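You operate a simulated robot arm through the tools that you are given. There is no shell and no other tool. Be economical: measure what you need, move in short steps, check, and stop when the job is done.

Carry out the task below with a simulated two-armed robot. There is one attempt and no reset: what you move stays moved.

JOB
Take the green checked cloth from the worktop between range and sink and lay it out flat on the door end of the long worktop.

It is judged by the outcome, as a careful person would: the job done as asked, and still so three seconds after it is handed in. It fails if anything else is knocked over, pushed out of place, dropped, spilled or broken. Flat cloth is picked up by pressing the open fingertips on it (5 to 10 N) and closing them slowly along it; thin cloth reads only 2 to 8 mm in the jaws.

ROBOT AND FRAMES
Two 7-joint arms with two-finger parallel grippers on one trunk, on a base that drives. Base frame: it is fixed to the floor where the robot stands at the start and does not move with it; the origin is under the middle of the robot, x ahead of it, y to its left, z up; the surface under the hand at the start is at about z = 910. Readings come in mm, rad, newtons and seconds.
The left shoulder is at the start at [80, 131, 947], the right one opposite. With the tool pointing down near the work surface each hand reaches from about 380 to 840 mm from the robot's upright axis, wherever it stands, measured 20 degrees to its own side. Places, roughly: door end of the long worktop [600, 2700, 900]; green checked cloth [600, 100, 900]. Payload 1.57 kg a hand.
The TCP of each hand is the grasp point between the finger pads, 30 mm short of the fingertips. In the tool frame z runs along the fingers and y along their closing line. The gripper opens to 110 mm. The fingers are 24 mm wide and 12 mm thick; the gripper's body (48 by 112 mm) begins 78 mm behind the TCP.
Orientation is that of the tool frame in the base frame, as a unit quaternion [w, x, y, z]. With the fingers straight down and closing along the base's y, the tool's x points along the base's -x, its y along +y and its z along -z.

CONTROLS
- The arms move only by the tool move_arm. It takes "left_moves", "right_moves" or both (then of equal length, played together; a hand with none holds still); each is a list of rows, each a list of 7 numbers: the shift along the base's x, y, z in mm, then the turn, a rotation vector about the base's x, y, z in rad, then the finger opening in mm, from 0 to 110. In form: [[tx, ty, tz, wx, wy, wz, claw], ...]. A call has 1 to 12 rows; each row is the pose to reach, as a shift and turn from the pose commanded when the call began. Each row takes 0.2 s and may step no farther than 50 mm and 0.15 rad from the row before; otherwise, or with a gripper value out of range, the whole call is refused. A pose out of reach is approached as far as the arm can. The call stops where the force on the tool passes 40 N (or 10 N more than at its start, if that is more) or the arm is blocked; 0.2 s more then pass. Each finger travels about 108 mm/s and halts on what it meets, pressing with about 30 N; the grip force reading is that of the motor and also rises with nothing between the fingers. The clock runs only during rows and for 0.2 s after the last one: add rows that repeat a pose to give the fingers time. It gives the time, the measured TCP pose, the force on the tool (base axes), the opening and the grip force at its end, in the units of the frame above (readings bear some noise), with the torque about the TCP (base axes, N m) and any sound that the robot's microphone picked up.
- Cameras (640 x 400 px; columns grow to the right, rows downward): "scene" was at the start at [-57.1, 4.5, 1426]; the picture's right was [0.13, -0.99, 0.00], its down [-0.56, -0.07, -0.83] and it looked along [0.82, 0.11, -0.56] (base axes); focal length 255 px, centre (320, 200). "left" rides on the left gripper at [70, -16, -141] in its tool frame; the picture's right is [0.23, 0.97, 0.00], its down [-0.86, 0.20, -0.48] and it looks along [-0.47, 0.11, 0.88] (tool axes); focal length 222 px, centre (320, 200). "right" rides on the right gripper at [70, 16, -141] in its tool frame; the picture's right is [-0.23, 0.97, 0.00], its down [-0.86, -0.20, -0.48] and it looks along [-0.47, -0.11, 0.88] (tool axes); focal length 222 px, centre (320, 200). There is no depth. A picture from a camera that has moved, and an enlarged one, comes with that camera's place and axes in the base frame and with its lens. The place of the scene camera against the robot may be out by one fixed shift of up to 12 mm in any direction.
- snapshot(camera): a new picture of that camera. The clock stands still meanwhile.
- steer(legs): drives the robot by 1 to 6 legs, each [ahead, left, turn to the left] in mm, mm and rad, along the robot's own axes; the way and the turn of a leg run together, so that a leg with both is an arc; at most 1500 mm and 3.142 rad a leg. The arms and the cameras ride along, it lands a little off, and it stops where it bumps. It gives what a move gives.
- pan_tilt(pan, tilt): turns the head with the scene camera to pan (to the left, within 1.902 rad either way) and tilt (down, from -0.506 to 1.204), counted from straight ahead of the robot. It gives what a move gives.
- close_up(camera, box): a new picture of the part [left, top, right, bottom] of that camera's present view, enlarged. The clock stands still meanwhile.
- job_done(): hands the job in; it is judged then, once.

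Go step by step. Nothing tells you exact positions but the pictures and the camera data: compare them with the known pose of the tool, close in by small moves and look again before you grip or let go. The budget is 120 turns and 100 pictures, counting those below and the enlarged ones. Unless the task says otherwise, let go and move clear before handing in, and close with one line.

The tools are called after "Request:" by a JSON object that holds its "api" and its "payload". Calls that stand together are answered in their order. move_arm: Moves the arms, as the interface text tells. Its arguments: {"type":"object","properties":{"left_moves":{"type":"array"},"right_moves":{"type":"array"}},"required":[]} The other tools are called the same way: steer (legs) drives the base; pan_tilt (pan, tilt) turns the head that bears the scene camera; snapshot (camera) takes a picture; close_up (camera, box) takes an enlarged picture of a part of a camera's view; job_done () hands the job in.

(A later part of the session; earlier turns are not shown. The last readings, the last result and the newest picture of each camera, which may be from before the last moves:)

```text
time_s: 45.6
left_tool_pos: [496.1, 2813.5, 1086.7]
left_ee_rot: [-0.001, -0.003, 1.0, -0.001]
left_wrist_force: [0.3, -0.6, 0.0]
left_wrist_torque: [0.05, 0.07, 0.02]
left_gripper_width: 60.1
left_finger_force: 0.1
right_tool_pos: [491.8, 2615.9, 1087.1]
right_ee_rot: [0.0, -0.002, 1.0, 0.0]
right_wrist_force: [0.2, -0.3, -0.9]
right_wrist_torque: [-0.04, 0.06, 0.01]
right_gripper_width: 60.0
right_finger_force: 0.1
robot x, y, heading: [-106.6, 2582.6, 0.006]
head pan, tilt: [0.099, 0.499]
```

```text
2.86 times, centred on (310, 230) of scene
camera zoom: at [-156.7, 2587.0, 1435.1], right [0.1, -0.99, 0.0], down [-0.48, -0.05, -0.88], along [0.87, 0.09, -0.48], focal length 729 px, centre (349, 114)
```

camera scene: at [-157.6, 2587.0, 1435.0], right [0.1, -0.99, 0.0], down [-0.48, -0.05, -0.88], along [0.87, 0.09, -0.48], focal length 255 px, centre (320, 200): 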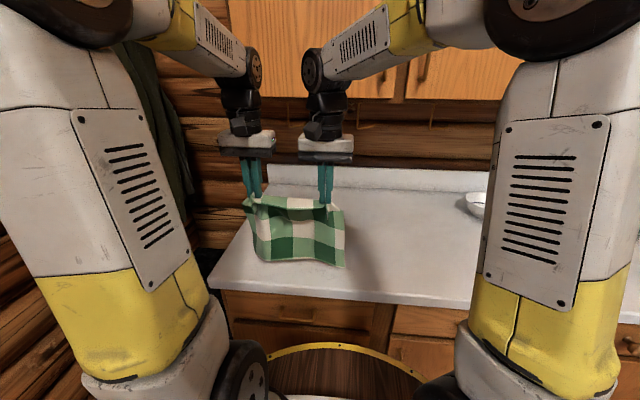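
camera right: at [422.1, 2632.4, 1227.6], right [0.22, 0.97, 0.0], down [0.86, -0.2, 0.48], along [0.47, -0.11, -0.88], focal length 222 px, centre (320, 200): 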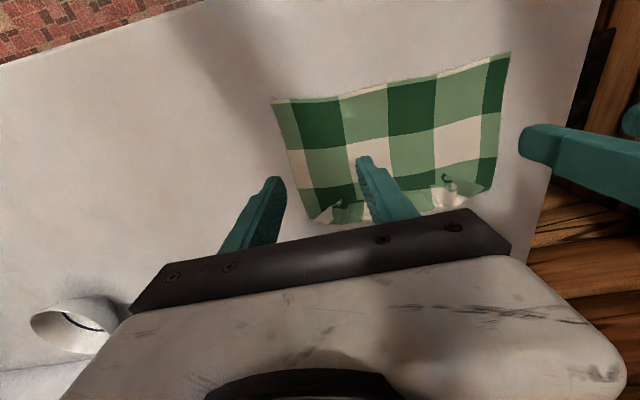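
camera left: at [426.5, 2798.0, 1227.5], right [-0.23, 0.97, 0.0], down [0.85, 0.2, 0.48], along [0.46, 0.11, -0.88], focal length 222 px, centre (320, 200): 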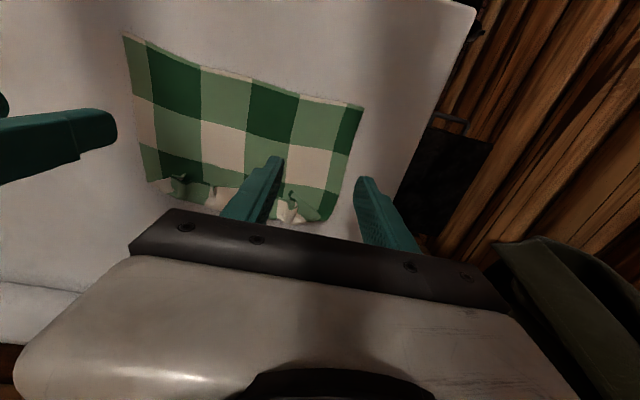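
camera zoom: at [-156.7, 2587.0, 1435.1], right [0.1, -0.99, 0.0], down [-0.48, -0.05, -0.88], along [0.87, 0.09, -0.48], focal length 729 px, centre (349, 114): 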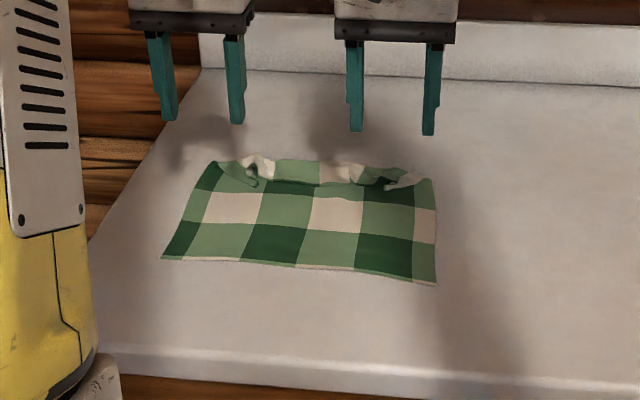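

The far strip is folded back with wrinkles, while the robot-side edge (x≈438, y 2567–2860) is clean. I'll re-pick the cloth by that clean edge so the fold hangs free and opens, then lay it with the free edge far and the hands coming back toward me.

Request:
{"api": "move_arm", "payload": {"left_moves": [[-39, -13, 0, 0, 0, 0, 60], [-39, -13, -45, 0, 0, 0, 60], [-39, -13, -90, 0, 0, 0, 60], [-39, -13, -120, 0, 0, 0, 60], [-39, -13, -137, 0, 0, 0, 60], [-39, -13, -137, 0, 0, 0, 60]], "right_moves": [[-37, 10, 0, 0, 0, 0, 60], [-37, 10, -45, 0, 0, 0, 60], [-37, 10, -90, 0, 0, 0, 60], [-37, 10, -120, 0, 0, 0, 60], [-37, 10, -137, 0, 0, 0, 60], [-37, 10, -137, 0, 0, 0, 60]]}}

Request:
{"api": "snapshot", "payload": {"camera": "left"}}

Request:
{"api": "snapshot", "payload": {"camera": "right"}}

```text
time_s: 47.0
left_tool_pos: [455.4, 2799.9, 950.1]
left_ee_rot: [0.0, -0.003, 1.0, 0.0]
left_wrist_force: [0.3, -0.5, 0.1]
left_wrist_torque: [0.01, 0.01, 0.0]
left_gripper_width: 59.9
left_finger_force: 0.0
right_tool_pos: [456.0, 2624.6, 949.8]
right_ee_rot: [0.0, -0.003, 1.0, 0.001]
right_wrist_force: [0.3, 0.4, 0.5]
right_wrist_torque: [0.01, -0.01, 0.0]
right_gripper_width: 59.8
right_finger_force: 0.1
robot x, y, heading: [-100.9, 2585.1, 0.007]
head pan, tilt: [0.099, 0.499]
```

```text
69 pictures are left
camera left: at [386.7, 2784.2, 1090.5], right [-0.23, 0.97, 0.0], down [0.85, 0.2, 0.48], along [0.47, 0.11, -0.88], focal length 222 px, centre (320, 200)
```

left: 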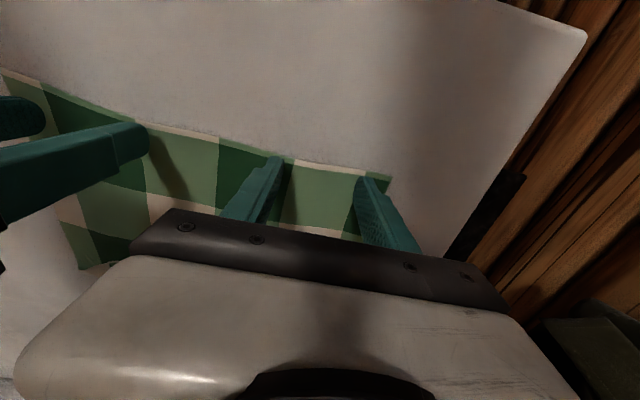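

```text
68 pictures are left
camera right: at [386.1, 2640.6, 1090.2], right [0.22, 0.97, 0.0], down [0.86, -0.2, 0.48], along [0.47, -0.11, -0.88], focal length 222 px, centre (320, 200)
```

right: 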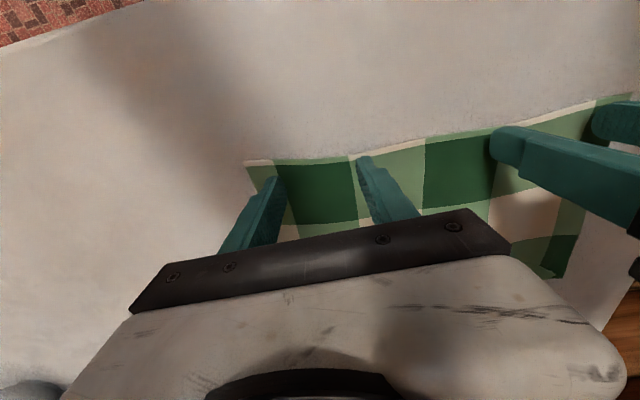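

Positions look good. I nudge the left hand a few millimetres further onto the cloth and press down gently.

Request:
{"api": "move_arm", "payload": {"left_moves": [[5, 0, -3, 0, 0, 0, 60], [5, 0, -5.5, 0, 0, 0, 60], [5, 0, -6.5, 0, 0, 0, 60], [5, 0, -7.3, 0, 0, 0, 60]], "right_moves": [[0, 0, -3, 0, 0, 0, 60], [0, 0, -5.5, 0, 0, 0, 60], [0, 0, -6.5, 0, 0, 0, 60], [0, 0, -7.3, 0, 0, 0, 60]]}}

```text
time_s: 48.0
left_tool_pos: [460.9, 2799.6, 942.5]
left_ee_rot: [0.001, -0.003, 1.0, 0.0]
left_wrist_force: [0.1, 0.3, -0.4]
left_wrist_torque: [0.0, 0.0, 0.04]
left_gripper_width: 59.9
left_finger_force: 0.0
right_tool_pos: [456.0, 2626.1, 942.4]
right_ee_rot: [0.001, -0.003, 1.0, 0.0]
right_wrist_force: [0.7, 0.7, 1.0]
right_wrist_torque: [0.03, 0.0, 0.01]
right_gripper_width: 60.0
right_finger_force: 0.0
robot x, y, heading: [-106.4, 2586.4, 0.008]
head pan, tilt: [0.099, 0.499]
```

Request:
{"api": "move_arm", "payload": {"left_moves": [[0, 0, -0.7, 0, 0, 0, 60], [0, 0, -1.4, 0, 0, 0, 60]], "right_moves": [[0, 0, -0.7, 0, 0, 0, 60], [0, 0, -1.4, 0, 0, 0, 60]]}}

```text
time_s: 48.6
left_tool_pos: [461.4, 2800.0, 942.8]
left_ee_rot: [0.001, -0.003, 1.0, 0.001]
left_wrist_force: [-0.8, -0.2, -0.1]
left_wrist_torque: [0.02, -0.01, 0.01]
left_gripper_width: 59.7
left_finger_force: 0.1
right_tool_pos: [455.9, 2626.0, 941.3]
right_ee_rot: [0.0, -0.002, 1.0, 0.001]
right_wrist_force: [-0.1, -0.3, 1.6]
right_wrist_torque: [-0.01, 0.02, -0.01]
right_gripper_width: 59.7
right_finger_force: 0.0
robot x, y, heading: [-102.4, 2585.7, 0.008]
head pan, tilt: [0.099, 0.499]
```

Request:
{"api": "move_arm", "payload": {"left_moves": [[0, 0, -0.7, 0, 0, 0, 60], [0, 0, -1.2, 0, 0, 0, 60]], "right_moves": [[0, 0, -0.4, 0, 0, 0, 60], [0, 0, -0.8, 0, 0, 0, 60]]}}

```text
time_s: 49.2
left_tool_pos: [462.5, 2799.8, 941.3]
left_ee_rot: [0.0, -0.003, 1.0, 0.0]
left_wrist_force: [-1.7, -0.6, 16.1]
left_wrist_torque: [-0.04, 0.18, 0.0]
left_gripper_width: 60.0
left_finger_force: 0.1
right_tool_pos: [454.4, 2625.7, 941.8]
right_ee_rot: [0.0, -0.002, 1.0, 0.0]
right_wrist_force: [-0.3, -0.3, 1.0]
right_wrist_torque: [0.02, 0.03, 0.01]
right_gripper_width: 59.8
right_finger_force: 0.1
robot x, y, heading: [-105.2, 2587.5, 0.008]
head pan, tilt: [0.099, 0.499]
```

Request:
{"api": "move_arm", "payload": {"left_moves": [[0, 0, 0.5, 0, 0, 0, 60], [0, 0, 0.5, 0, 0, 0, 60]], "right_moves": [[0, 0, -0.5, 0, 0, 0, 60], [0, 0, -1, 0, 0, 0, 60]]}}

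```text
time_s: 49.8
left_tool_pos: [460.5, 2800.4, 941.4]
left_ee_rot: [0.001, -0.003, 1.0, 0.001]
left_wrist_force: [-1.5, 0.4, 15.7]
left_wrist_torque: [-0.01, 0.15, -0.04]
left_gripper_width: 60.1
left_finger_force: 0.1
right_tool_pos: [456.5, 2626.0, 940.3]
right_ee_rot: [0.001, -0.003, 1.0, 0.001]
right_wrist_force: [-1.2, 2.1, 11.3]
right_wrist_torque: [-0.08, 0.12, -0.03]
right_gripper_width: 60.0
right_finger_force: 0.0
robot x, y, heading: [-100.7, 2580.6, 0.005]
head pan, tilt: [0.099, 0.499]
```

Contact on both is about right, so I close slowly.

Request:
{"api": "move_arm", "payload": {"left_moves": [[0, 0, 0.2, 0, 0, 0, 54], [0, 0, 0.2, 0, 0, 0, 49], [0, 0, 0.2, 0, 0, 0, 44], [0, 0, 0.2, 0, 0, 0, 39], [0, 0, 0.2, 0, 0, 0, 34], [0, 0, 0.2, 0, 0, 0, 29], [0, 0, 0.2, 0, 0, 0, 24], [0, 0, 0.2, 0, 0, 0, 19], [0, 0, 0.2, 0, 0, 0, 14], [0, 0, 0.2, 0, 0, 0, 9], [0, 0, 0.2, 0, 0, 0, 4], [0, 0, 0.2, 0, 0, 0, 0]], "right_moves": [[0, 0, 0, 0, 0, 0, 54], [0, 0, 0, 0, 0, 0, 49], [0, 0, 0, 0, 0, 0, 44], [0, 0, 0, 0, 0, 0, 39], [0, 0, 0, 0, 0, 0, 34], [0, 0, 0, 0, 0, 0, 29], [0, 0, 0, 0, 0, 0, 24], [0, 0, 0, 0, 0, 0, 19], [0, 0, 0, 0, 0, 0, 14], [0, 0, 0, 0, 0, 0, 9], [0, 0, 0, 0, 0, 0, 4], [0, 0, 0, 0, 0, 0, 0]]}}

Request:
{"api": "snapshot", "payload": {"camera": "left"}}

Request:
{"api": "snapshot", "payload": {"camera": "right"}}

```text
time_s: 52.4
left_tool_pos: [460.5, 2799.8, 940.4]
left_ee_rot: [0.0, -0.002, 1.0, 0.001]
left_wrist_force: [0.2, -6.4, 7.2]
left_wrist_torque: [-0.19, 0.02, 0.04]
left_gripper_width: 1.9
left_finger_force: 23.5
right_tool_pos: [454.4, 2624.6, 940.7]
right_ee_rot: [0.001, -0.002, 1.0, 0.0]
right_wrist_force: [-0.2, 1.0, 33.1]
right_wrist_torque: [0.09, 0.18, -0.02]
right_gripper_width: 2.2
right_finger_force: 24.0
robot x, y, heading: [-105.1, 2585.0, 0.007]
head pan, tilt: [0.099, 0.499]
```

```text
67 pictures are left
camera left: at [390.9, 2783.8, 1082.0], right [-0.23, 0.97, 0.0], down [0.85, 0.2, 0.48], along [0.47, 0.11, -0.88], focal length 222 px, centre (320, 200)
```

left: 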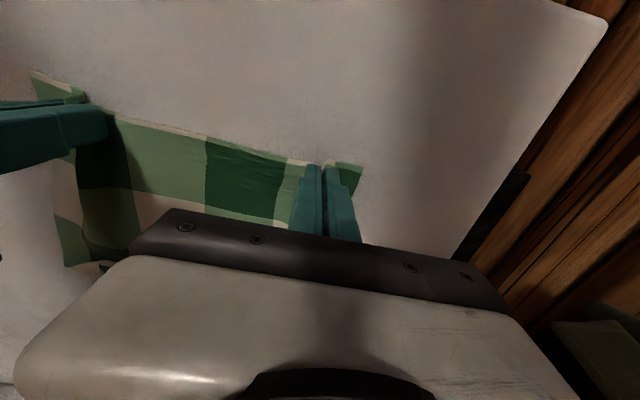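

```text
66 pictures are left
camera right: at [385.0, 2640.2, 1081.0], right [0.22, 0.97, 0.0], down [0.86, -0.2, 0.48], along [0.47, -0.11, -0.88], focal length 222 px, centre (320, 200)
```

right: 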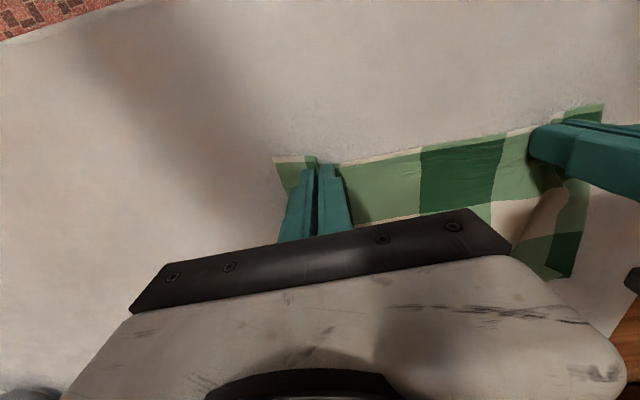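

Both hands hold the clean edge. I lift it, keeping clear of the cabinets.

Request:
{"api": "move_arm", "payload": {"left_moves": [[0, -1, 10, 0, 0, 0, 0], [0, -1, 40, 0, 0, 0, 0], [0, -1, 75, 0, 0, 0, 0], [0, -1, 110, 0, 0, 0, 0], [0, -1, 145, 0, 0, 0, 0], [0, -1, 180, 0, 0, 0, 0], [0, -1, 215, 0, 0, 0, 0], [0, -1, 250, 0, 0, 0, 0], [0, -1, 280, 0, 0, 0, 0], [0, -1, 310, 0, 0, 0, 0], [0, -1, 310, 0, 0, 0, 0]], "right_moves": [[0, 1, 10, 0, 0, 0, 0], [0, 1, 40, 0, 0, 0, 0], [0, 1, 75, 0, 0, 0, 0], [0, 1, 110, 0, 0, 0, 0], [0, 1, 145, 0, 0, 0, 0], [0, 1, 180, 0, 0, 0, 0], [0, 1, 215, 0, 0, 0, 0], [0, 1, 250, 0, 0, 0, 0], [0, 1, 280, 0, 0, 0, 0], [0, 1, 310, 0, 0, 0, 0], [0, 1, 310, 0, 0, 0, 0]]}}

Request:
{"api": "snapshot", "payload": {"camera": "scene"}}

Request:
{"api": "close_up", "payload": {"camera": "scene", "box": [200, 110, 400, 280]}}

```text
time_s: 54.8
left_tool_pos: [462.2, 2797.9, 1250.6]
left_ee_rot: [0.0, -0.001, 1.0, -0.001]
left_wrist_force: [0.3, -0.8, 0.6]
left_wrist_torque: [0.04, 0.0, 0.02]
left_gripper_width: 1.9
left_finger_force: 23.6
right_tool_pos: [456.8, 2626.1, 1250.7]
right_ee_rot: [0.0, -0.002, 1.0, 0.0]
right_wrist_force: [0.1, -0.2, -0.5]
right_wrist_torque: [0.01, -0.02, 0.01]
right_gripper_width: 1.9
right_finger_force: 23.9
robot x, y, heading: [-109.3, 2586.5, -0.001]
head pan, tilt: [0.099, 0.499]
```

```text
65 pictures are left
camera scene: at [-157.6, 2587.0, 1435.0], right [0.1, -0.99, 0.0], down [-0.48, -0.05, -0.88], along [0.87, 0.09, -0.48], focal length 255 px, centre (320, 200)
```

scene: 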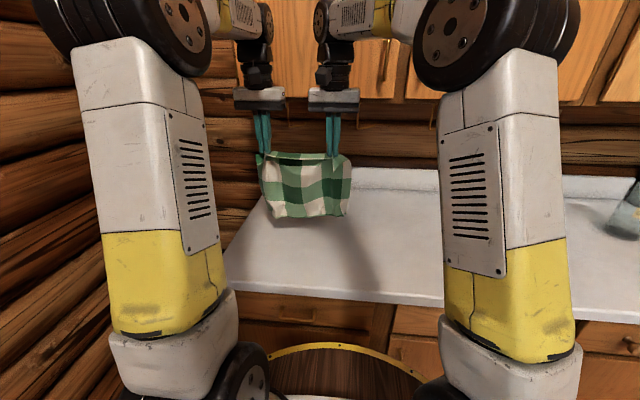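

```text
2.35 times, centred on (300, 195) of scene
camera zoom: at [-157.6, 2587.0, 1435.0], right [0.1, -0.99, 0.0], down [-0.48, -0.05, -0.88], along [0.87, 0.09, -0.48], focal length 600 px, centre (367, 212)
```

zoom: 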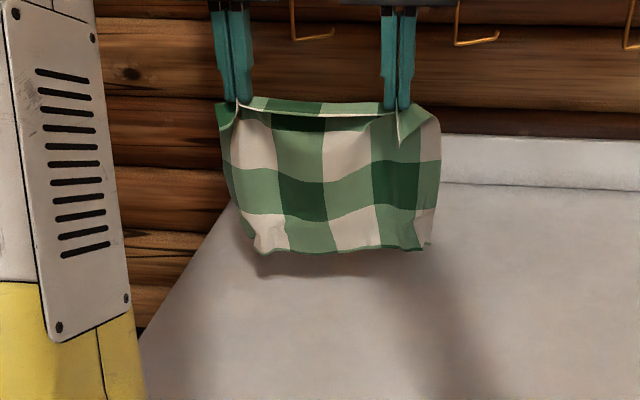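

The edge is largely unfolded but creased at the old pinch points. I give it a small shake to open it up.

Request:
{"api": "move_arm", "payload": {"left_moves": [[0, 0, -45, 0, 0, 0, 0], [0, 0, 0, 0, 0, 0, 0], [0, 0, -45, 0, 0, 0, 0], [0, 0, 0, 0, 0, 0, 0], [-45, 0, 0, 0, 0, 0, 0], [0, 0, 0, 0, 0, 0, 0], [-45, 0, 0, 0, 0, 0, 0], [0, 0, 0, 0, 0, 0, 0], [0, 0, 0, 0, 0, 0, 0], [0, 0, 0, 0, 0, 0, 0]], "right_moves": [[0, 0, -45, 0, 0, 0, 0], [0, 0, 0, 0, 0, 0, 0], [0, 0, -45, 0, 0, 0, 0], [0, 0, 0, 0, 0, 0, 0], [-45, 0, 0, 0, 0, 0, 0], [0, 0, 0, 0, 0, 0, 0], [-45, 0, 0, 0, 0, 0, 0], [0, 0, 0, 0, 0, 0, 0], [0, 0, 0, 0, 0, 0, 0], [0, 0, 0, 0, 0, 0, 0]]}}

Request:
{"api": "close_up", "payload": {"camera": "scene", "box": [200, 110, 400, 280]}}

```text
time_s: 57.0
left_tool_pos: [461.6, 2801.3, 1250.1]
left_ee_rot: [0.0, -0.003, 1.0, 0.0]
left_wrist_force: [-1.4, 0.0, -0.4]
left_wrist_torque: [-0.02, 0.05, 0.01]
left_gripper_width: 1.6
left_finger_force: 23.5
right_tool_pos: [456.3, 2627.6, 1250.6]
right_ee_rot: [0.0, -0.003, 1.0, 0.001]
right_wrist_force: [0.3, 0.5, 0.2]
right_wrist_torque: [0.0, 0.03, -0.02]
right_gripper_width: 1.8
right_finger_force: 23.9
robot x, y, heading: [-102.1, 2583.2, 0.003]
head pan, tilt: [0.099, 0.499]
```

```text
2.35 times, centred on (300, 195) of scene
camera zoom: at [-157.5, 2587.0, 1435.0], right [0.1, -0.99, 0.0], down [-0.48, -0.05, -0.88], along [0.87, 0.09, -0.48], focal length 600 px, centre (367, 212)
```

zoom: 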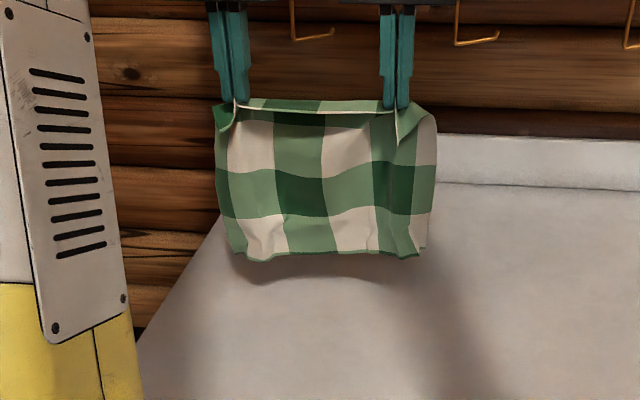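

The edge has opened. Now I tilt the hands so the wrists stay back from the cabinet, move forward to x≈585 and lower until the free edge is just above the surface.

Request:
{"api": "move_arm", "payload": {"left_moves": [[0, 0, -10, 0, -0.1, 0, 0], [10, 0, -30, 0, -0.2, 0, 0], [35, 0, -50, 0, -0.3, 0, 0], [65, 0, -70, 0, -0.3, 0, 0], [90, 0, -80, 0, -0.3, 0, 0], [110, 0, -90, 0, -0.3, 0, 0], [122, 0, -95, 0, -0.3, 0, 0], [122, 0, -95, 0, -0.3, 0, 0], [122, 0, -95, 0, -0.3, 0, 0], [122, 0, -95, 0, -0.3, 0, 0]], "right_moves": [[0, 0, -10, 0, -0.1, 0, 0], [12, 0, -30, 0, -0.2, 0, 0], [38, 0, -50, 0, -0.3, 0, 0], [68, 0, -70, 0, -0.3, 0, 0], [95, 0, -80, 0, -0.3, 0, 0], [115, 0, -90, 0, -0.3, 0, 0], [127, 0, -95, 0, -0.3, 0, 0], [127, 0, -95, 0, -0.3, 0, 0], [127, 0, -95, 0, -0.3, 0, 0], [127, 0, -95, 0, -0.3, 0, 0]]}}

Request:
{"api": "snapshot", "payload": {"camera": "scene"}}

Request:
{"api": "snapshot", "payload": {"camera": "left"}}

```text
time_s: 59.2
left_tool_pos: [582.3, 2798.6, 1156.4]
left_ee_rot: [0.15, -0.002, 0.989, 0.0]
left_wrist_force: [0.7, -1.2, -0.3]
left_wrist_torque: [-0.01, -0.02, -0.02]
left_gripper_width: 1.9
left_finger_force: 23.7
right_tool_pos: [583.1, 2624.5, 1156.2]
right_ee_rot: [0.15, -0.003, 0.989, -0.001]
right_wrist_force: [-0.2, 0.0, 0.3]
right_wrist_torque: [0.02, -0.03, -0.01]
right_gripper_width: 2.2
right_finger_force: 24.1
robot x, y, heading: [-101.0, 2583.5, 0.007]
head pan, tilt: [0.099, 0.499]
```

```text
62 pictures are left
camera scene: at [-157.5, 2587.0, 1435.0], right [0.1, -0.99, 0.0], down [-0.48, -0.05, -0.88], along [0.87, 0.09, -0.48], focal length 255 px, centre (320, 200)
```

scene: 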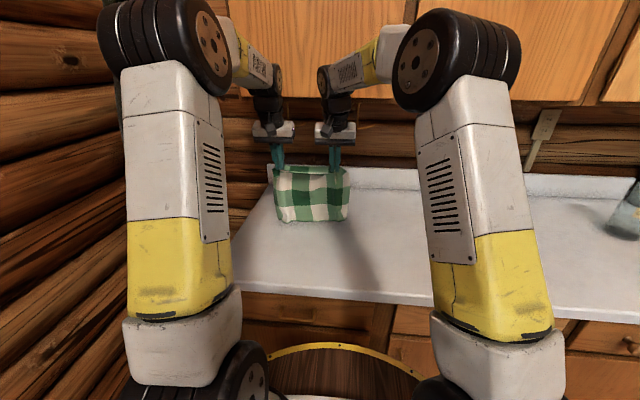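

```text
61 pictures are left
camera left: at [474.4, 2783.0, 1270.0], right [-0.22, 0.97, -0.07], down [0.67, 0.2, 0.71], along [0.7, 0.11, -0.7], focal length 222 px, centre (320, 200)
```

left: 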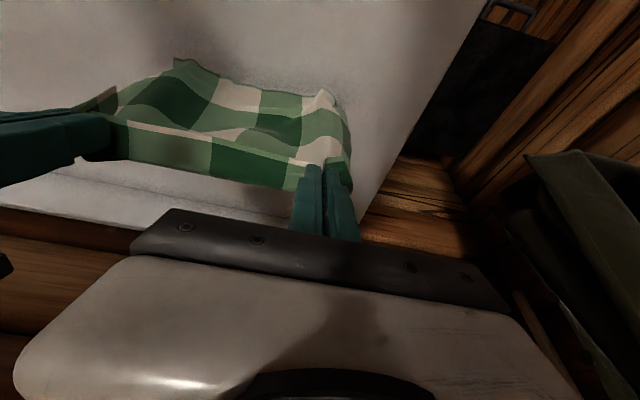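

Request:
{"api": "move_arm", "payload": {"left_moves": [[0, 0, -20, 0, -0.0, 0, 0], [-12, 0, -32, 0, 0.0, 0, 0], [-36, 0, -45, 0, 0.0, 0, 0], [-65, 0, -60, 0, 0.05, 0, 0], [-95, 0, -76, 0, 0.1, 0, 0], [-95, 0, -76, 0, 0.1, 0, 0]], "right_moves": [[0, 0, -20, 0, 0, 0, 0], [-12, 0, -32, 0, 0.0, 0, 0], [-36, 0, -45, 0, 0.0, 0, 0], [-65, 0, -60, 0, 0.05, 0, 0], [-95, 0, -76, 0, 0.1, 0, 0], [-95, 0, -76, 0, 0.1, 0, 0]]}}

Request:
{"api": "close_up", "payload": {"camera": "scene", "box": [200, 110, 400, 280]}}

Request:
{"api": "snapshot", "payload": {"camera": "right"}}

```text
time_s: 60.6
left_tool_pos: [489.3, 2798.6, 1081.0]
left_ee_rot: [0.099, -0.003, 0.995, 0.0]
left_wrist_force: [0.4, -0.9, -0.6]
left_wrist_torque: [0.02, 0.02, 0.02]
left_gripper_width: 1.8
left_finger_force: 23.1
right_tool_pos: [488.7, 2627.0, 1078.1]
right_ee_rot: [0.1, -0.002, 0.995, 0.0]
right_wrist_force: [-0.7, 0.4, 0.1]
right_wrist_torque: [0.02, 0.0, 0.02]
right_gripper_width: 1.9
right_finger_force: 23.7
robot x, y, heading: [-104.8, 2583.1, 0.004]
head pan, tilt: [0.099, 0.499]
```

```text
2.35 times, centred on (300, 195) of scene
camera zoom: at [-157.6, 2587.0, 1435.0], right [0.1, -0.99, 0.0], down [-0.48, -0.05, -0.88], along [0.87, 0.09, -0.48], focal length 600 px, centre (367, 212)
```

zoom: 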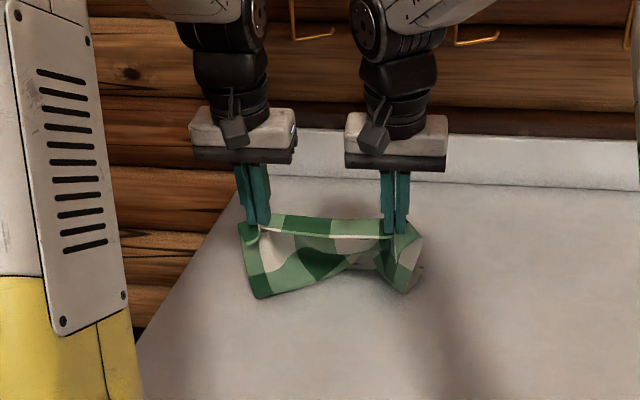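

```text
59 pictures are left
camera right: at [392.5, 2642.2, 1202.1], right [0.22, 0.97, 0.04], down [0.74, -0.2, 0.64], along [0.63, -0.11, -0.77], focal length 222 px, centre (320, 200)
```

right: 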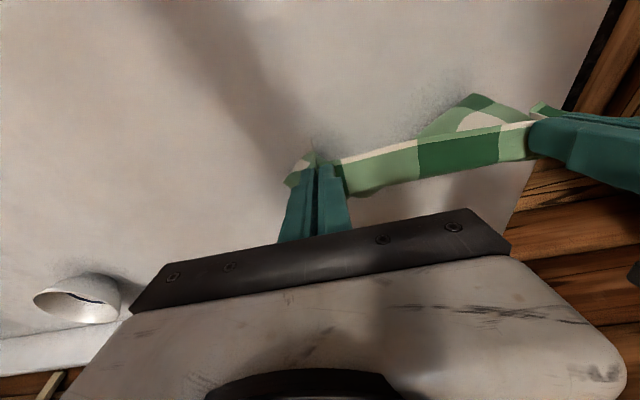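

The free edge is touching at x≈520–560, and the cloth between is slack. I keep pulling the hands back at this height to draw it out, then check.

Request:
{"api": "move_arm", "payload": {"left_moves": [[-20, 0, 15, 0, 0.05, 0, 0], [-45, 0, 25, 0, 0.1, 0, 0], [-70, 0, 20, 0, 0.15, 0, 0], [-95, 0, 10, 0, 0.2, 0, 0], [-110, 0, 0, 0, 0.2, 0, 0], [-110, 0, 0, 0, 0.2, 0, 0]], "right_moves": [[-20, 0, 15, 0, 0.05, 0, 0], [-45, 0, 25, 0, 0.1, 0, 0], [-70, 0, 20, 0, 0.15, 0, 0], [-95, 0, 10, 0, 0.2, 0, 0], [-110, 0, 0, 0, 0.2, 0, 0], [-110, 0, 0, 0, 0.2, 0, 0]]}}

Request:
{"api": "close_up", "payload": {"camera": "scene", "box": [200, 110, 400, 280]}}

Request:
{"api": "snapshot", "payload": {"camera": "right"}}

```text
time_s: 62.0
left_tool_pos: [378.8, 2799.3, 1079.6]
left_ee_rot: [0.0, -0.002, 1.0, 0.0]
left_wrist_force: [0.1, -0.8, 0.2]
left_wrist_torque: [0.01, 0.01, 0.01]
left_gripper_width: 1.8
left_finger_force: 23.3
right_tool_pos: [377.5, 2625.4, 1077.0]
right_ee_rot: [0.0, -0.003, 1.0, 0.0]
right_wrist_force: [-1.0, 0.6, 0.1]
right_wrist_torque: [0.03, -0.01, -0.02]
right_gripper_width: 2.0
right_finger_force: 23.8
robot x, y, heading: [-102.4, 2581.5, 0.002]
head pan, tilt: [0.099, 0.499]
```

```text
2.35 times, centred on (300, 195) of scene
camera zoom: at [-157.6, 2587.0, 1435.0], right [0.1, -0.99, 0.0], down [-0.48, -0.05, -0.88], along [0.87, 0.09, -0.48], focal length 600 px, centre (367, 212)
```

zoom: 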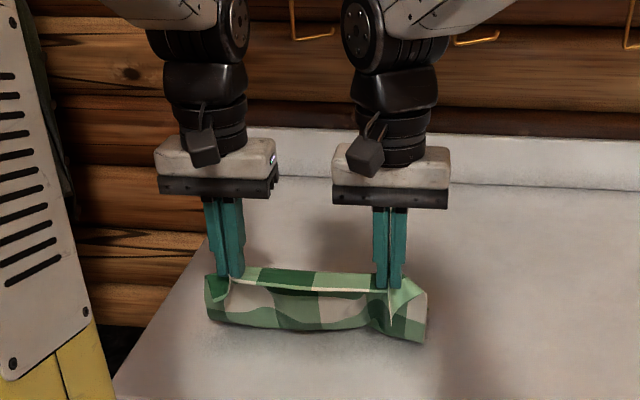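

```text
57 pictures are left
camera right: at [308.0, 2641.3, 1218.3], right [0.22, 0.97, 0.0], down [0.86, -0.2, 0.48], along [0.47, -0.11, -0.88], focal length 222 px, centre (320, 200)
```

right: 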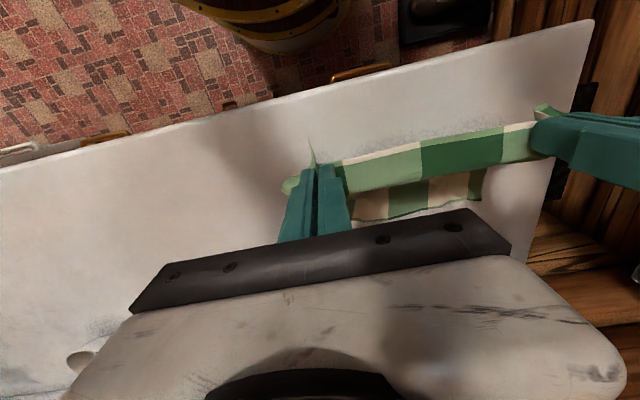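

The free edge now trails correctly on the far side, but it ended too near the front (far edge x≈526). I lift and redo it from further forward, keeping the cloth tauter during the lay.

Request:
{"api": "move_arm", "payload": {"left_moves": [[0, 0, 45, 0, 0, 0, 0], [0, 0, 90, 0, 0, 0, 0], [25, 0, 110, 0, -0.1, 0, 0], [65, 0, 110, 0, -0.2, 0, 0], [105, 0, 105, 0, -0.3, 0, 0], [145, 0, 100, 0, -0.4, 0, 0], [180, 0, 92, 0, -0.4, 0, 0], [210, 0, 85, 0, -0.4, 0, 0], [228, 0, 80, 0, -0.4, 0, 0], [228, 0, 76, 0, -0.4, 0, 0], [228, 0, 76, 0, -0.4, 0, 0], [228, 0, 76, 0, -0.4, 0, 0]], "right_moves": [[0, 0, 45, 0, 0, 0, 0], [0, 0, 90, 0, 0, 0, 0], [25, 0, 110, 0, -0.1, 0, 0], [65, 0, 110, 0, -0.2, 0, 0], [105, 0, 105, 0, -0.3, 0, 0], [145, 0, 100, 0, -0.4, 0, 0], [180, 0, 92, 0, -0.4, 0, 0], [210, 0, 85, 0, -0.4, 0, 0], [228, 0, 80, 0, -0.4, 0, 0], [228, 0, 76, 0, -0.4, 0, 0], [228, 0, 76, 0, -0.4, 0, 0], [228, 0, 76, 0, -0.4, 0, 0]]}}

Request:
{"api": "close_up", "payload": {"camera": "scene", "box": [200, 110, 400, 280]}}

Request:
{"api": "snapshot", "payload": {"camera": "right"}}

```text
time_s: 64.6
left_tool_pos: [607.2, 2798.6, 1154.8]
left_ee_rot: [0.199, -0.002, 0.98, -0.001]
left_wrist_force: [-0.7, -0.2, 1.1]
left_wrist_torque: [0.02, -0.02, 0.02]
left_gripper_width: 1.9
left_finger_force: 23.3
right_tool_pos: [604.7, 2626.2, 1156.2]
right_ee_rot: [0.199, -0.003, 0.98, 0.0]
right_wrist_force: [-0.5, 0.0, 0.1]
right_wrist_torque: [0.0, 0.01, 0.02]
right_gripper_width: 2.2
right_finger_force: 23.6
robot x, y, heading: [-102.8, 2586.9, 0.007]
head pan, tilt: [0.099, 0.499]
```

```text
2.35 times, centred on (300, 195) of scene
camera zoom: at [-157.5, 2587.0, 1435.0], right [0.1, -0.99, 0.0], down [-0.48, -0.05, -0.88], along [0.87, 0.09, -0.48], focal length 600 px, centre (367, 212)
```

zoom: 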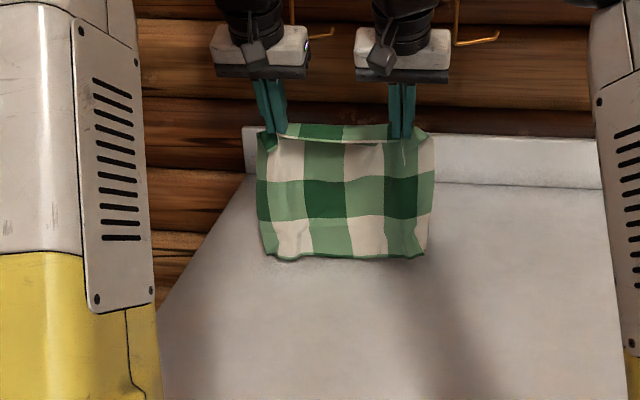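

```text
55 pictures are left
camera right: at [486.0, 2642.3, 1257.8], right [0.21, 0.97, 0.09], down [0.6, -0.2, 0.77], along [0.77, -0.11, -0.63], focal length 222 px, centre (320, 200)
```

right: 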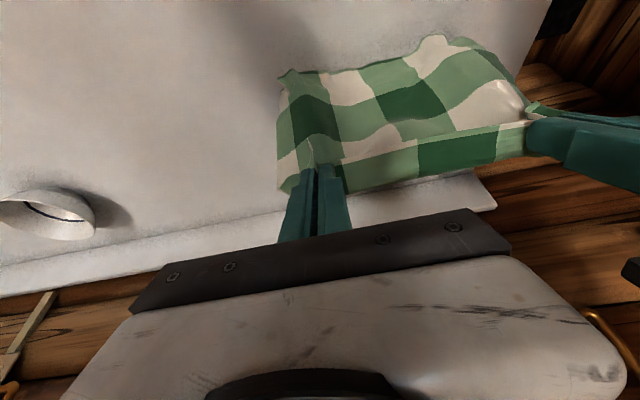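

The free edge hangs right at the surface at x≈610. Now a short dip to make contact and then a mostly backward pull.

Request:
{"api": "move_arm", "payload": {"left_moves": [[0, 0, -12, 0, 0, 0, 0], [-5, 0, -24, 0, 0, 0, 0], [-28, 0, -28, 0, 0, 0, 0], [-55, 0, -33, 0, 0.05, 0, 0], [-80, 0, -40, 0, 0.1, 0, 0], [-105, 0, -50, 0, 0.15, 0, 0], [-128, 0, -64, 0, 0.2, 0, 0], [-148, 0, -80, 0, 0.25, 0, 0], [-148, 0, -80, 0, 0.25, 0, 0]], "right_moves": [[0, 0, -12, 0, 0, 0, 0], [-5, 0, -24, 0, 0, 0, 0], [-28, 0, -28, 0, 0, 0, 0], [-55, 0, -33, 0, 0.05, 0, 0], [-80, 0, -40, 0, 0.1, 0, 0], [-105, 0, -50, 0, 0.15, 0, 0], [-128, 0, -64, 0, 0.2, 0, 0], [-148, 0, -80, 0, 0.25, 0, 0], [-148, 0, -80, 0, 0.25, 0, 0]]}}

Request:
{"api": "close_up", "payload": {"camera": "scene", "box": [200, 110, 400, 280]}}

Request:
{"api": "snapshot", "payload": {"camera": "right"}}

```text
time_s: 66.6
left_tool_pos: [457.3, 2799.1, 1076.7]
left_ee_rot: [0.075, -0.002, 0.997, 0.0]
left_wrist_force: [-0.7, 0.0, -0.1]
left_wrist_torque: [0.0, -0.03, 0.03]
left_gripper_width: 1.4
left_finger_force: 23.7
right_tool_pos: [457.6, 2627.6, 1074.8]
right_ee_rot: [0.075, -0.002, 0.997, 0.001]
right_wrist_force: [-0.1, 0.2, -0.6]
right_wrist_torque: [-0.03, -0.01, -0.01]
right_gripper_width: 2.0
right_finger_force: 23.7
robot x, y, heading: [-101.7, 2588.7, 0.001]
head pan, tilt: [0.099, 0.499]
```

```text
2.35 times, centred on (300, 195) of scene
camera zoom: at [-157.6, 2587.0, 1435.0], right [0.1, -0.99, 0.0], down [-0.48, -0.05, -0.88], along [0.87, 0.09, -0.48], focal length 600 px, centre (367, 212)
```

zoom: 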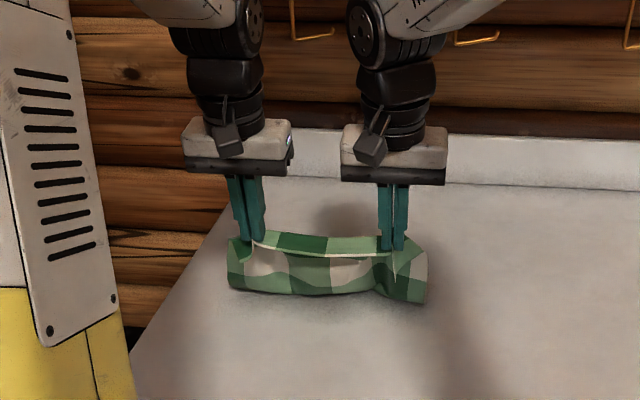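

```text
53 pictures are left
camera right: at [367.1, 2642.6, 1202.3], right [0.22, 0.97, 0.03], down [0.78, -0.2, 0.6], along [0.59, -0.11, -0.8], focal length 222 px, centre (320, 200)
```

right: 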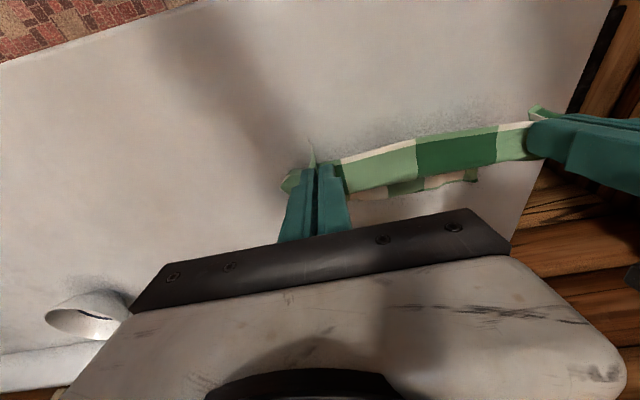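

The free edge is now trailing at x≈595. I continue the pull back and down to the surface.

Request:
{"api": "move_arm", "payload": {"left_moves": [[-20, 0, -2, 0, 0.03, 0, 0], [-38, 0, -14, 0, 0.06, 0, 0], [-54, 0, -32, 0, 0.1, 0, 0], [-66, 0, -54, 0, 0.15, 0, 0], [-76, 0, -78, 0, 0.15, 0, 0], [-84, 0, -100, 0, 0.15, 0, 0], [-90, 0, -116, 0, 0.15, 0, 0], [-94, 0, -126, 0, 0.15, 0, 0], [-94, 0, -126, 0, 0.15, 0, 0]], "right_moves": [[-20, 0, -2, 0, 0.03, 0, 0], [-38, 0, -14, 0, 0.06, 0, 0], [-54, 0, -32, 0, 0.1, 0, 0], [-66, 0, -54, 0, 0.15, 0, 0], [-76, 0, -78, 0, 0.15, 0, 0], [-84, 0, -100, 0, 0.15, 0, 0], [-90, 0, -116, 0, 0.15, 0, 0], [-94, 0, -126, 0, 0.15, 0, 0], [-94, 0, -126, 0, 0.15, 0, 0]]}}

Request:
{"api": "close_up", "payload": {"camera": "scene", "box": [200, 130, 420, 310]}}

Request:
{"api": "snapshot", "payload": {"camera": "right"}}

```text
time_s: 68.6
left_tool_pos: [364.6, 2800.3, 949.9]
left_ee_rot: [0.001, -0.002, 1.0, 0.0]
left_wrist_force: [-0.1, -1.4, 0.2]
left_wrist_torque: [0.0, -0.02, 0.03]
left_gripper_width: 1.7
left_finger_force: 24.0
right_tool_pos: [361.7, 2626.5, 948.9]
right_ee_rot: [0.001, -0.003, 1.0, -0.001]
right_wrist_force: [0.4, 0.3, -0.6]
right_wrist_torque: [0.03, 0.0, -0.04]
right_gripper_width: 2.0
right_finger_force: 24.1
robot x, y, heading: [-105.3, 2585.2, 0.002]
head pan, tilt: [0.099, 0.499]
```

```text
2.22 times, centred on (310, 220) of scene
camera zoom: at [-157.6, 2587.0, 1435.0], right [0.1, -0.99, 0.0], down [-0.48, -0.05, -0.88], along [0.87, 0.09, -0.48], focal length 567 px, centre (342, 156)
```

zoom: 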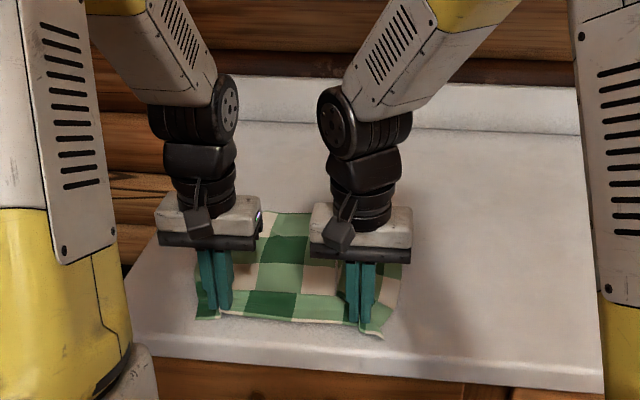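

```text
51 pictures are left
camera right: at [292.4, 2641.7, 1088.7], right [0.22, 0.97, 0.0], down [0.86, -0.2, 0.48], along [0.47, -0.11, -0.88], focal length 222 px, centre (320, 200)
```

right: 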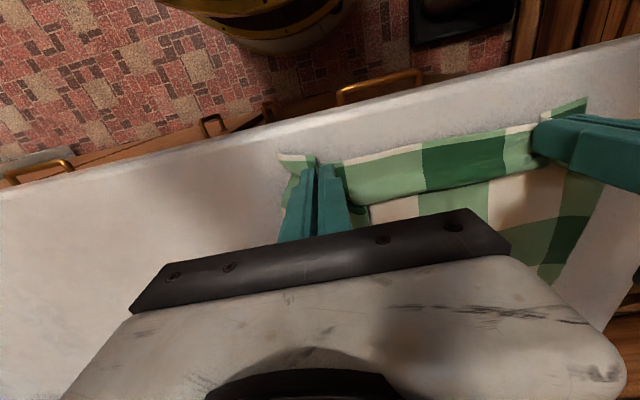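

The cloth now lies flat with its edge toward me. I touch down and open slowly to spread the pinched folds.

Request:
{"api": "move_arm", "payload": {"left_moves": [[-3, 0, -4, 0, 0, 0, 0], [-5, 0, -7, 0, 0, 0, 0], [-5, 0, -8, 0, 0, 0, 0], [-5, 0, -8, 0, 0, 0, 0]], "right_moves": [[-3, 0, -4, 0, 0, 0, 0], [-5, 0, -7, 0, 0, 0, 0], [-5, 0, -8, 0, 0, 0, 0], [-5, 0, -8, 0, 0, 0, 0]]}}

```text
time_s: 69.6
left_tool_pos: [359.4, 2799.6, 941.4]
left_ee_rot: [0.0, -0.002, 1.0, 0.0]
left_wrist_force: [-0.2, -0.5, 1.6]
left_wrist_torque: [0.02, -0.01, -0.06]
left_gripper_width: 1.9
left_finger_force: 23.4
right_tool_pos: [359.3, 2626.5, 941.7]
right_ee_rot: [0.001, -0.002, 1.0, 0.001]
right_wrist_force: [-1.5, -1.7, 9.6]
right_wrist_torque: [-0.09, 0.01, 0.01]
right_gripper_width: 2.0
right_finger_force: 23.8
robot x, y, heading: [-102.7, 2585.1, 0.005]
head pan, tilt: [0.099, 0.499]
```

Request:
{"api": "move_arm", "payload": {"left_moves": [[0, 0, -0.8, 0, 0, 0, 4], [0, 0, -0.8, 0, 0, 0, 9], [0, 0, -0.8, 0, 0, 0, 14], [0, 0, -0.8, 0, 0, 0, 20], [0, 0, -0.8, 0, 0, 0, 26], [0, 0, -0.8, 0, 0, 0, 32], [0, 0, -0.8, 0, 0, 0, 38], [0, 0, -0.8, 0, 0, 0, 44], [0, 0, -0.8, 0, 0, 0, 50], [0, 0, -0.8, 0, 0, 0, 50]], "right_moves": [[0, 0, 0, 0, 0, 0, 4], [0, 0, 0, 0, 0, 0, 9], [0, 0, 0, 0, 0, 0, 14], [0, 0, 0, 0, 0, 0, 20], [0, 0, 0, 0, 0, 0, 26], [0, 0, 0, 0, 0, 0, 32], [0, 0, 0, 0, 0, 0, 38], [0, 0, 0, 0, 0, 0, 44], [0, 0, 0, 0, 0, 0, 50], [0, 0, 0, 0, 0, 0, 50]]}}

Request:
{"api": "move_arm", "payload": {"left_moves": [[0, 0, 10, 0, 0, 0, 50], [0, 0, 40, 0, 0, 0, 50], [0, 0, 80, 0, 0, 0, 50], [0, 0, 120, 0, 0, 0, 50], [0, 0, 160, 0, 0, 0, 50], [0, 20, 200, 0, 0, 0, 50]], "right_moves": [[0, 0, 10, 0, 0, 0, 50], [0, 0, 40, 0, 0, 0, 50], [0, 0, 80, 0, 0, 0, 50], [0, 0, 120, 0, 0, 0, 50], [0, 0, 160, 0, 0, 0, 50], [0, -20, 200, 0, 0, 0, 50]]}}

Request:
{"api": "snapshot", "payload": {"camera": "scene"}}

Request:
{"api": "snapshot", "payload": {"camera": "right"}}

Request:
{"api": "snapshot", "payload": {"camera": "left"}}

```text
time_s: 71.8
left_tool_pos: [359.4, 2800.4, 940.5]
left_ee_rot: [0.0, -0.002, 1.0, 0.0]
left_wrist_force: [0.1, -1.2, 4.6]
left_wrist_torque: [0.12, -0.01, -0.02]
left_gripper_width: 48.8
left_finger_force: 0.1
right_tool_pos: [358.3, 2626.8, 942.0]
right_ee_rot: [0.002, -0.003, 1.0, 0.0]
right_wrist_force: [0.8, 2.9, 16.7]
right_wrist_torque: [-0.16, 0.07, -0.04]
right_gripper_width: 43.2
right_finger_force: 0.2
robot x, y, heading: [-99.5, 2587.9, 0.005]
head pan, tilt: [0.099, 0.499]
```

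```text
time_s: 73.2
left_tool_pos: [360.7, 2819.3, 1138.5]
left_ee_rot: [0.0, -0.002, 1.0, -0.001]
left_wrist_force: [0.1, -0.2, 0.0]
left_wrist_torque: [0.0, 0.0, 0.0]
left_gripper_width: 50.0
left_finger_force: 0.0
right_tool_pos: [359.7, 2607.2, 1142.4]
right_ee_rot: [-0.001, -0.003, 1.0, 0.0]
right_wrist_force: [0.5, -1.2, 1.2]
right_wrist_torque: [-0.03, 0.05, 0.0]
right_gripper_width: 50.0
right_finger_force: 0.1
robot x, y, heading: [-106.8, 2583.3, 0.002]
head pan, tilt: [0.099, 0.499]
```

```text
50 pictures are left
camera scene: at [-157.3, 2587.2, 1435.0], right [0.1, -0.99, 0.0], down [-0.48, -0.05, -0.88], along [0.87, 0.09, -0.48], focal length 255 px, centre (320, 200)
```

scene: 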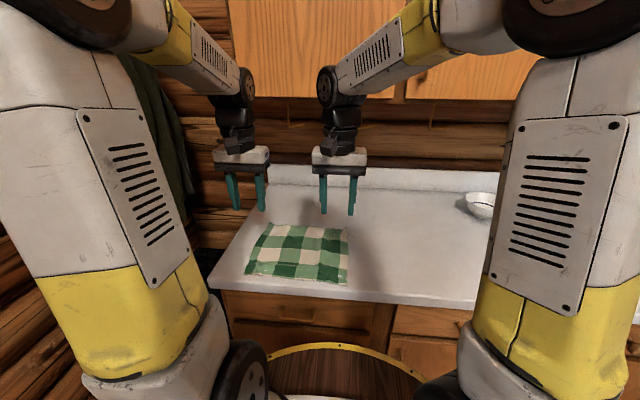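

```text
49 pictures are left
camera right: at [289.5, 2622.9, 1283.1], right [0.22, 0.98, 0.0], down [0.86, -0.19, 0.48], along [0.47, -0.11, -0.88], focal length 222 px, centre (320, 200)
```

right: 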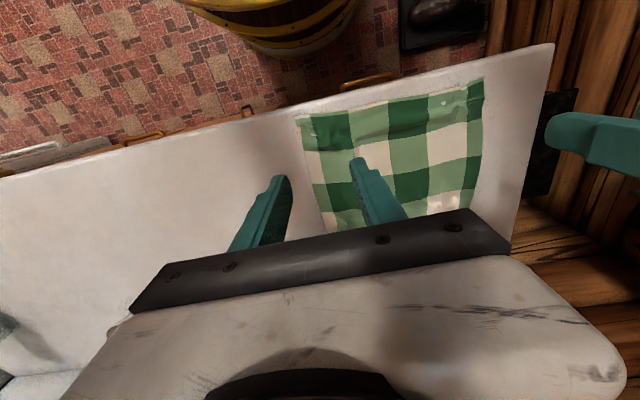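

```text
48 pictures are left
camera left: at [290.5, 2803.9, 1280.3], right [-0.23, 0.97, 0.0], down [0.85, 0.2, 0.48], along [0.46, 0.11, -0.88], focal length 222 px, centre (320, 200)
```

left: 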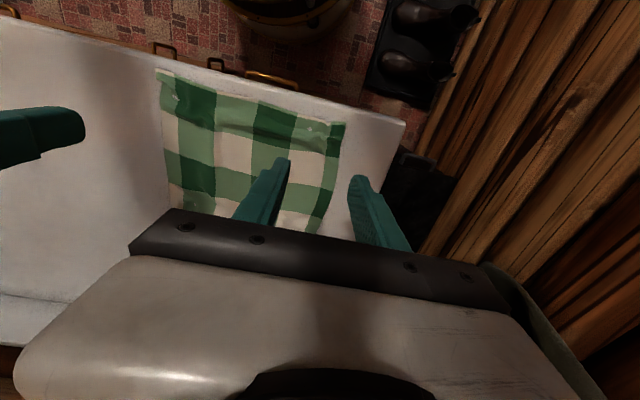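

The cloth is laid out on the door end. I inspect it closely for any remaining folds.

Request:
{"api": "close_up", "payload": {"camera": "scene", "box": [225, 205, 375, 305]}}

Request:
{"api": "close_up", "payload": {"camera": "right", "box": [270, 60, 510, 220]}}

```text
4.00 times, centred on (300, 255) of scene
camera zoom: at [-157.3, 2587.2, 1435.0], right [0.1, -0.99, 0.0], down [-0.48, -0.05, -0.88], along [0.87, 0.09, -0.48], focal length 1020 px, centre (400, -20)
```

zoom: 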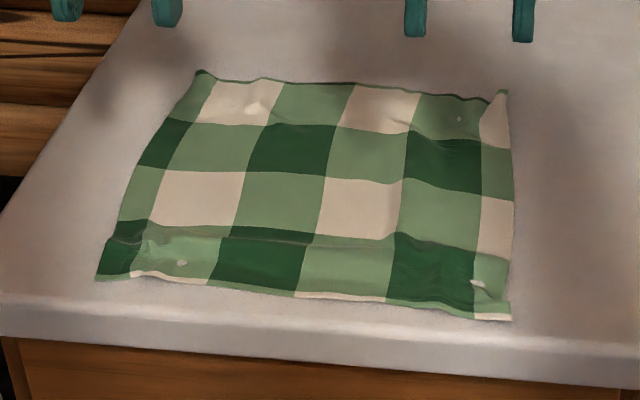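

```text
2.50 times, centred on (390, 140) of right
camera zoom: at [289.5, 2622.9, 1283.1], right [0.22, 0.98, 0.0], down [0.86, -0.19, 0.48], along [0.47, -0.11, -0.88], focal length 555 px, centre (145, 350)
```

zoom: 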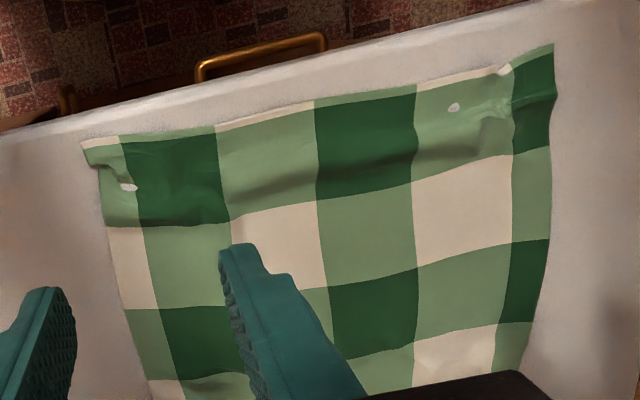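

It is nearly flat, with one low ripple parallel to the front edge and slight puckers at the pinch points. I'll press the fingertips on the near edge and draw it a little toward me and outward to smooth it.

Request:
{"api": "move_arm", "payload": {"left_moves": [[0, -17, -40, 0, 0, 0, 60], [0, -17, -85, 0, 0, 0, 70], [0, -17, -130, 0, 0, 0, 70], [0, -17, -170, 0, 0, 0, 70], [0, -17, -192, 0, 0, 0, 70], [0, -17, -196, 0, 0, 0, 70], [0, -17, -197, 0, 0, 0, 70]], "right_moves": [[0, 17, -40, 0, 0, 0, 60], [0, 17, -85, 0, 0, 0, 70], [0, 17, -130, 0, 0, 0, 70], [0, 17, -170, 0, 0, 0, 70], [0, 17, -192, 0, 0, 0, 70], [0, 17, -199, 0, 0, 0, 70], [0, 17, -199.5, 0, 0, 0, 70]]}}

```text
time_s: 74.8
left_tool_pos: [359.5, 2802.5, 944.8]
left_ee_rot: [-0.001, -0.002, 1.0, 0.0]
left_wrist_force: [-0.2, 0.9, -0.3]
left_wrist_torque: [0.01, -0.02, 0.01]
left_gripper_width: 69.8
left_finger_force: 0.0
right_tool_pos: [358.5, 2623.7, 942.7]
right_ee_rot: [0.001, -0.003, 1.0, 0.0]
right_wrist_force: [0.1, 0.8, 0.4]
right_wrist_torque: [-0.03, 0.02, -0.01]
right_gripper_width: 70.1
right_finger_force: 0.0
robot x, y, heading: [-105.9, 2584.6, 0.007]
head pan, tilt: [0.099, 0.499]
```

Request:
{"api": "move_arm", "payload": {"left_moves": [[0, 0, -2, 0, 0, 0, 70], [0, 0, -3, 0, 0, 0, 70], [0, 0, -3.6, 0, 0, 0, 70]], "right_moves": [[0, 0, -0.5, 0, 0, 0, 70], [0, 0, -0.8, 0, 0, 0, 70], [0, 0, -1.2, 0, 0, 0, 70]]}}

```text
time_s: 75.6
left_tool_pos: [360.3, 2801.1, 941.2]
left_ee_rot: [0.001, -0.003, 1.0, -0.001]
left_wrist_force: [-0.1, 1.6, 8.4]
left_wrist_torque: [-0.01, 0.01, -0.01]
left_gripper_width: 69.8
left_finger_force: 0.0
right_tool_pos: [358.7, 2624.6, 941.6]
right_ee_rot: [0.001, -0.003, 1.0, 0.0]
right_wrist_force: [-0.1, -0.9, 14.2]
right_wrist_torque: [-0.58, 0.11, 0.01]
right_gripper_width: 70.5
right_finger_force: 0.1
robot x, y, heading: [-104.9, 2583.3, 0.011]
head pan, tilt: [0.099, 0.499]
```

Contact is gentle on both hands. Now the slow drag back and outward, followed by a straight lift.

Request:
{"api": "move_arm", "payload": {"left_moves": [[-3, 1, 0, 0, 0, 0, 70], [-6, 2, 0, 0, 0, 0, 70], [-9, 3, 0, 0, 0, 0, 70], [-12, 4, 0, 0, 0, 0, 70], [-15, 5, 0, 0, 0, 0, 70], [-15, 5, 0, 0, 0, 0, 70], [-15, 5, 10, 0, 0, 0, 70], [-15, 5, 45, 0, 0, 0, 70], [-15, 5, 90, 0, 0, 0, 70], [-15, 5, 135, 0, 0, 0, 70], [-15, 5, 180, 0, 0, 0, 70], [-15, 25, 215, 0, 0, 0, 70]], "right_moves": [[-3, -1, 0, 0, 0, 0, 70], [-6, -2, 0, 0, 0, 0, 70], [-9, -3, 0, 0, 0, 0, 70], [-12, -4, 0, 0, 0, 0, 70], [-15, -5, 0, 0, 0, 0, 70], [-15, -5, 0, 0, 0, 0, 70], [-15, -5, 10, 0, 0, 0, 70], [-15, -5, 45, 0, 0, 0, 70], [-15, -5, 90, 0, 0, 0, 70], [-15, -5, 135, 0, 0, 0, 70], [-15, -5, 180, 0, 0, 0, 70], [-15, -25, 215, 0, 0, 0, 70]]}}

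Request:
{"api": "close_up", "payload": {"camera": "scene", "box": [225, 205, 375, 305]}}

Request:
{"api": "snapshot", "payload": {"camera": "right"}}

```text
time_s: 78.2
left_tool_pos: [343.2, 2827.2, 1157.6]
left_ee_rot: [0.0, -0.002, 1.0, 0.0]
left_wrist_force: [-0.5, -0.1, 0.2]
left_wrist_torque: [-0.04, 0.04, 0.0]
left_gripper_width: 70.2
left_finger_force: 0.1
right_tool_pos: [341.8, 2600.3, 1157.4]
right_ee_rot: [0.0, -0.002, 1.0, 0.0]
right_wrist_force: [0.0, 0.2, -0.3]
right_wrist_torque: [-0.02, 0.0, -0.03]
right_gripper_width: 70.0
right_finger_force: 0.0
robot x, y, heading: [-104.7, 2585.1, 0.005]
head pan, tilt: [0.099, 0.499]
```

```text
4.00 times, centred on (300, 255) of scene
camera zoom: at [-157.3, 2587.1, 1435.0], right [0.1, -0.99, 0.0], down [-0.48, -0.05, -0.88], along [0.87, 0.09, -0.48], focal length 1020 px, centre (400, -20)
```

zoom: 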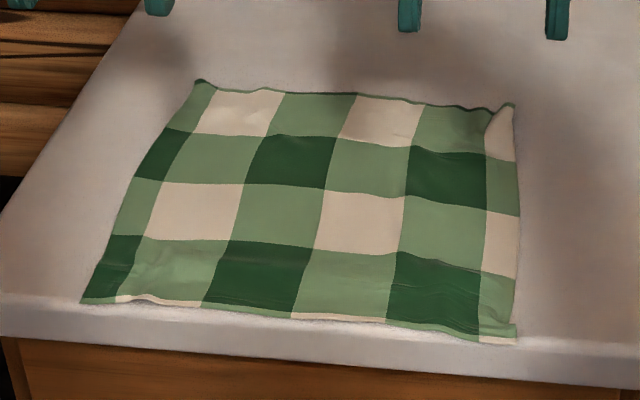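

```text
44 pictures are left
camera right: at [272.7, 2614.8, 1296.5], right [0.22, 0.97, 0.0], down [0.86, -0.2, 0.48], along [0.47, -0.11, -0.88], focal length 222 px, centre (320, 200)
```

right: 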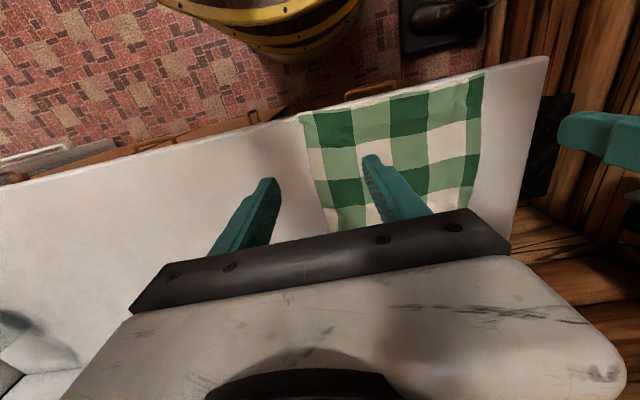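

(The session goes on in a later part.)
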